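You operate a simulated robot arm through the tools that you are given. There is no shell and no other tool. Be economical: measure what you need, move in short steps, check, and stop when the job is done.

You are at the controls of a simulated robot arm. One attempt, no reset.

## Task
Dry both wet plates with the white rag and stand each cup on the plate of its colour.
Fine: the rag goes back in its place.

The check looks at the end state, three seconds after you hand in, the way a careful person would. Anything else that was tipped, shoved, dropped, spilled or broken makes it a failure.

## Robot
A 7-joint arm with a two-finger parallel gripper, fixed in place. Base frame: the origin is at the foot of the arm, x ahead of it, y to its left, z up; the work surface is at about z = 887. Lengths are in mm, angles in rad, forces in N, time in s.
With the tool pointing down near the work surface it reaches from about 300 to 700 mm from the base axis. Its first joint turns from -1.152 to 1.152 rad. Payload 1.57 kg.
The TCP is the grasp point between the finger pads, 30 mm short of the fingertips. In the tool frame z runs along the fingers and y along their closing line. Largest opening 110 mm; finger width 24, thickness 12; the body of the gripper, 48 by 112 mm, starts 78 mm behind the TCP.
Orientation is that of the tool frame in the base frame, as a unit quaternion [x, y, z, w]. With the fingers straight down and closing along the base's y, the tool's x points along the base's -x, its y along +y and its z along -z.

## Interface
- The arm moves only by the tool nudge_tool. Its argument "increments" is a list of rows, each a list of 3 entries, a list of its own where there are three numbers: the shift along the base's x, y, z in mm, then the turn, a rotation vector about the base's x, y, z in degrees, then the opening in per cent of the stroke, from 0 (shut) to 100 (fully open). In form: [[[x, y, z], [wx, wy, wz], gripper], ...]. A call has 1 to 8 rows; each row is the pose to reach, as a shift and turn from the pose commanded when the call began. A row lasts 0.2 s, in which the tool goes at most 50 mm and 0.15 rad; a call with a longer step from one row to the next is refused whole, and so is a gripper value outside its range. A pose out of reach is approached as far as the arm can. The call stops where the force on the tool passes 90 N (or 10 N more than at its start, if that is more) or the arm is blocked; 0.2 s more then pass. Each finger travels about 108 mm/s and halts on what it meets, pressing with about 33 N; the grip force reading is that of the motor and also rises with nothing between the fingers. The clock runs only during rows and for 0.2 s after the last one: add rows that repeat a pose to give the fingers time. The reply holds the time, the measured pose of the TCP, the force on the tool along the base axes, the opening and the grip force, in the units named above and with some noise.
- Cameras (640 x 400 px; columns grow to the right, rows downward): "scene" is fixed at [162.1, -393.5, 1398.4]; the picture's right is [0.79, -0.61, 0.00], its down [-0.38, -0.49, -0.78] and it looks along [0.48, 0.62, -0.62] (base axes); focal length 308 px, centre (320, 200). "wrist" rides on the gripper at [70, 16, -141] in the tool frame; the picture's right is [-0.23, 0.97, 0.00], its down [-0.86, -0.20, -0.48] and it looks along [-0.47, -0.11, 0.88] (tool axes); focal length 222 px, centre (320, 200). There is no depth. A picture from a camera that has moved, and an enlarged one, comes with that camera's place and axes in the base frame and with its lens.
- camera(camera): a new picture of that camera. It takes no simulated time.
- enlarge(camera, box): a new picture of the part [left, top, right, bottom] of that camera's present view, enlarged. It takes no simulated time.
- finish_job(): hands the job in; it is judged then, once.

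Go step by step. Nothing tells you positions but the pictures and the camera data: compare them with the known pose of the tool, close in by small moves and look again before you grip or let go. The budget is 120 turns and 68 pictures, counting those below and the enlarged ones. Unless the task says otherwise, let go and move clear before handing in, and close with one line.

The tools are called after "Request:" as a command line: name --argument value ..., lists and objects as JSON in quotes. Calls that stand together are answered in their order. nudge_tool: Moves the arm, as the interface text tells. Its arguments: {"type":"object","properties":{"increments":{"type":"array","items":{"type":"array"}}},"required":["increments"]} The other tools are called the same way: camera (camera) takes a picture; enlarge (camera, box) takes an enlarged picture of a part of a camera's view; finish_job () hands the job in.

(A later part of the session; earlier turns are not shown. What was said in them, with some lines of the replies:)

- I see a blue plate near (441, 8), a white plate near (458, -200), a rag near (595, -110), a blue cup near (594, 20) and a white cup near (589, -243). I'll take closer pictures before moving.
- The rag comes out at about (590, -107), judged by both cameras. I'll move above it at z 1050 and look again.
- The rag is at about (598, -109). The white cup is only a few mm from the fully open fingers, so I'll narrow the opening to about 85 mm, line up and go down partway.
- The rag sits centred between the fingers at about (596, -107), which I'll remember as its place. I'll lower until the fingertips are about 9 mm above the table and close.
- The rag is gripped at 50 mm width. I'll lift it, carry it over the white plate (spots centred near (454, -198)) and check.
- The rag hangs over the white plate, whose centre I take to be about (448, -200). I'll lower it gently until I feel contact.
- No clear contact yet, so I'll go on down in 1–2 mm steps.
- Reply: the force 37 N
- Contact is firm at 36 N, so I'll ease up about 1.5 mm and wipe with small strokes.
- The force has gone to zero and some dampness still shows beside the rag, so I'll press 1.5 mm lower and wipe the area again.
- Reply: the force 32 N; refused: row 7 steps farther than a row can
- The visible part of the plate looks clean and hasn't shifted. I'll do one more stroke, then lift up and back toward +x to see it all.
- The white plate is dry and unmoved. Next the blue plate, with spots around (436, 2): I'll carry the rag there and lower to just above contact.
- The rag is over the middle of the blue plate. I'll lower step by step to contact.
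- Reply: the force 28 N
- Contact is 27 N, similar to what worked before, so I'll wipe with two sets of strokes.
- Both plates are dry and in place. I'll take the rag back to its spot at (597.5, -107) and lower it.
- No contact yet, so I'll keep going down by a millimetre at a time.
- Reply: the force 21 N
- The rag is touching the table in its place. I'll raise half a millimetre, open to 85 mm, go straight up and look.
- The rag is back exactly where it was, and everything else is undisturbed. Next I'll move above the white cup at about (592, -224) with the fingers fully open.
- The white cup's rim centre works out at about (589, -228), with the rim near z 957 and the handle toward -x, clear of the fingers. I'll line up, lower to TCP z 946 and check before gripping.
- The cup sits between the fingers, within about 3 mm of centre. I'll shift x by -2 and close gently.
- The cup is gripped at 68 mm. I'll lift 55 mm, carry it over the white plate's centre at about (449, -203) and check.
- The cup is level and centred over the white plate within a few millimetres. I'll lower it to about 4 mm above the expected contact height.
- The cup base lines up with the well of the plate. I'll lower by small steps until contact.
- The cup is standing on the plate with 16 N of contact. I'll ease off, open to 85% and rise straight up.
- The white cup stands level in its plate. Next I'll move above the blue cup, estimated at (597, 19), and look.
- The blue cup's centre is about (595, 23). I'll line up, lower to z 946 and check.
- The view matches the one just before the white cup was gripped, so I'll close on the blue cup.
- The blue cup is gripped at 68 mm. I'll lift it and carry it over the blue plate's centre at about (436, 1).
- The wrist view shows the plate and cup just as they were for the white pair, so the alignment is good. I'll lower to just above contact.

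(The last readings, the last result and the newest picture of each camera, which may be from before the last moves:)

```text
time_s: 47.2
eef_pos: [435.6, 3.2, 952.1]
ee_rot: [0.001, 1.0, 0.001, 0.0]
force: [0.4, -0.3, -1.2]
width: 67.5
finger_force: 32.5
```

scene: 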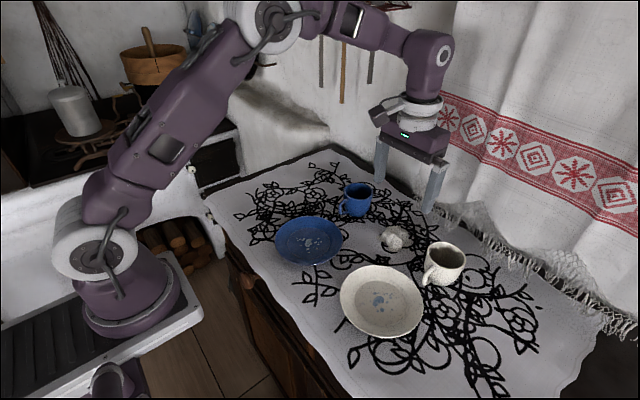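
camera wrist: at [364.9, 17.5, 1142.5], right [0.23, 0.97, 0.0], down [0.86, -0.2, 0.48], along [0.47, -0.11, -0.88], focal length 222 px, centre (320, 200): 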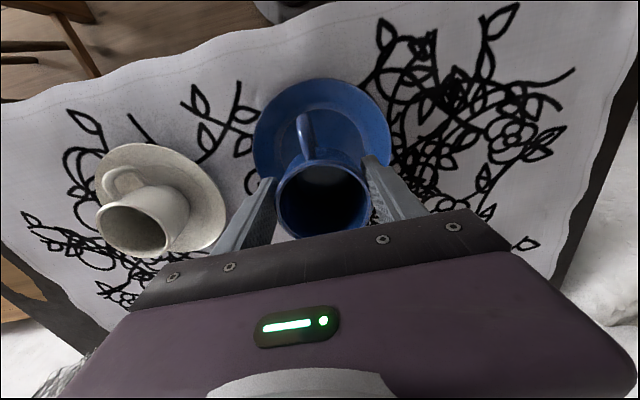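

Request:
nudge_tool --increments '[[[0, 0, -0.5], [0, 0, 0], 40], [[0, 0, -1], [0, 0, 0], 40]]'

Request:
nudge_tool --increments '[[[0, 0, -0.5], [0, 0, 0], 40], [[0, 0, -0.8], [0, 0, 0], 40]]'

Request:
enlarge --camera "scene" --box '[230, 160, 430, 310]'

```text
time_s: 47.8
eef_pos: [436.6, 2.1, 951.5]
ee_rot: [0.0, 1.0, 0.0, 0.001]
force: [-5.1, -0.5, 22.8]
width: 67.9
finger_force: 32.9
```

```text
time_s: 48.4
eef_pos: [435.5, 1.1, 952.3]
ee_rot: [0.0, 1.0, 0.001, 0.002]
force: [-9.2, 0.6, 57.9]
width: 67.7
finger_force: 33.0
```

```text
2.67 times, centred on (330, 235) of scene
camera zoom: at [161.1, -393.5, 1398.5], right [0.79, -0.61, 0.0], down [-0.38, -0.49, -0.78], along [0.48, 0.62, -0.62], focal length 820 px, centre (293, 107)
```

zoom: 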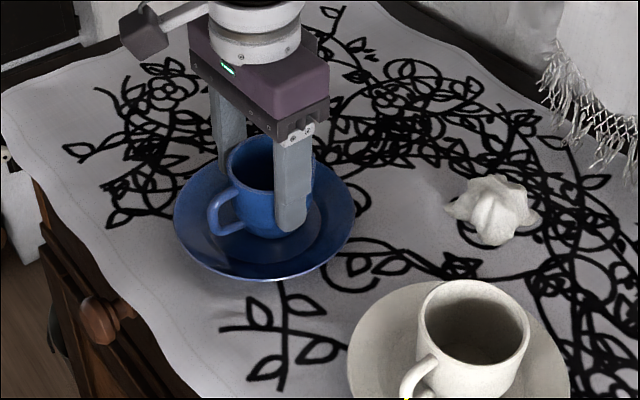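

The blue cup is in the well and pressing a bit hard at 58 N. I'll ease up 1.5 mm, open and rise.

Request:
nudge_tool --increments '[[[0, 0, 1], [0, 0, 0], 40], [[0, 0, 1.5], [0, 0, 0], 64], [[0, 0, 1.5], [0, 0, 0], 72], [[0, 0, 1.5], [0, 0, 0], 85], [[0, 0, 1.5], [0, 0, 0], 85], [[0, 0, 25], [0, 0, 0], 85], [[0, 0, 60], [0, 0, 0], 85], [[0, 0, 105], [0, 0, 0], 85]]'

Request:
nudge_tool --increments '[[[0, 10, 45], [0, 0, 0], 85], [[0, 20, 90], [0, 0, 0], 85], [[0, 20, 130], [0, 0, 0], 85]]'

Request:
enlarge --camera "scene" --box '[260, 160, 500, 350]'

Request:
camera --camera "wrist"

```text
time_s: 50.2
eef_pos: [436.7, 1.7, 1057.1]
ee_rot: [0.0, 1.0, 0.0, 0.0]
force: [-0.6, -1.1, -0.1]
width: 93.6
finger_force: 0.1
```

```text
time_s: 51.0
eef_pos: [436.1, 22.4, 1185.5]
ee_rot: [0.0, 1.0, 0.0, -0.001]
force: [-0.1, 0.3, 0.8]
width: 93.6
finger_force: 0.0
```

```text
2.11 times, centred on (380, 255) of scene
camera zoom: at [162.1, -393.5, 1398.4], right [0.79, -0.61, 0.0], down [-0.38, -0.49, -0.78], along [0.48, 0.62, -0.62], focal length 648 px, centre (194, 84)
```

zoom: 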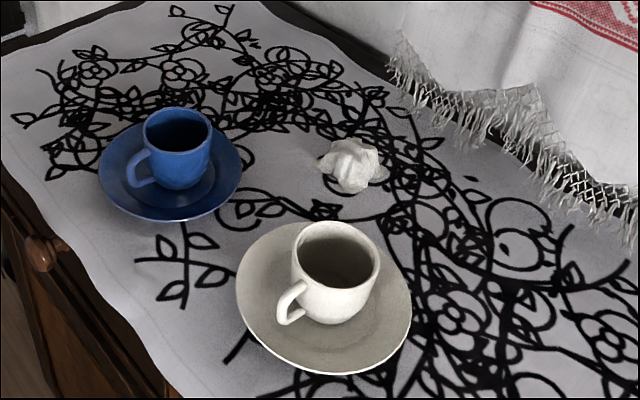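

```text
27 pictures are left
camera wrist: at [365.6, 38.6, 1327.4], right [0.23, 0.97, 0.0], down [0.86, -0.2, 0.48], along [0.47, -0.11, -0.88], focal length 222 px, centre (320, 200)
```

wrist: 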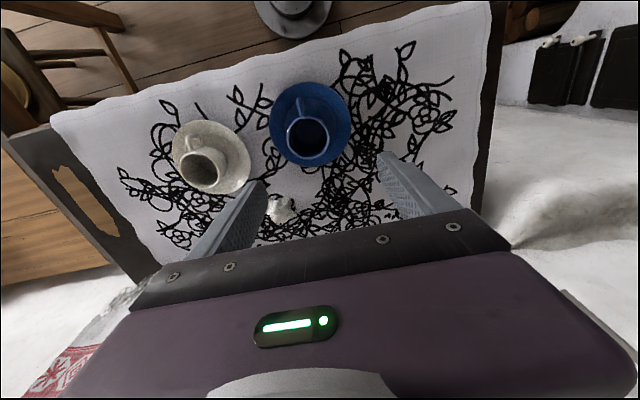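

Both cups stand upright on the plates of their colour, both plates are dry, the rag is back in its place and the arm is clear. I'm handing in.

Request:
finish_job

```text
The job is handed in.
```

I dried both plates, put the rag back where it was and stood each cup upright on the plate of its colour, with nothing else disturbed in the last pictures.
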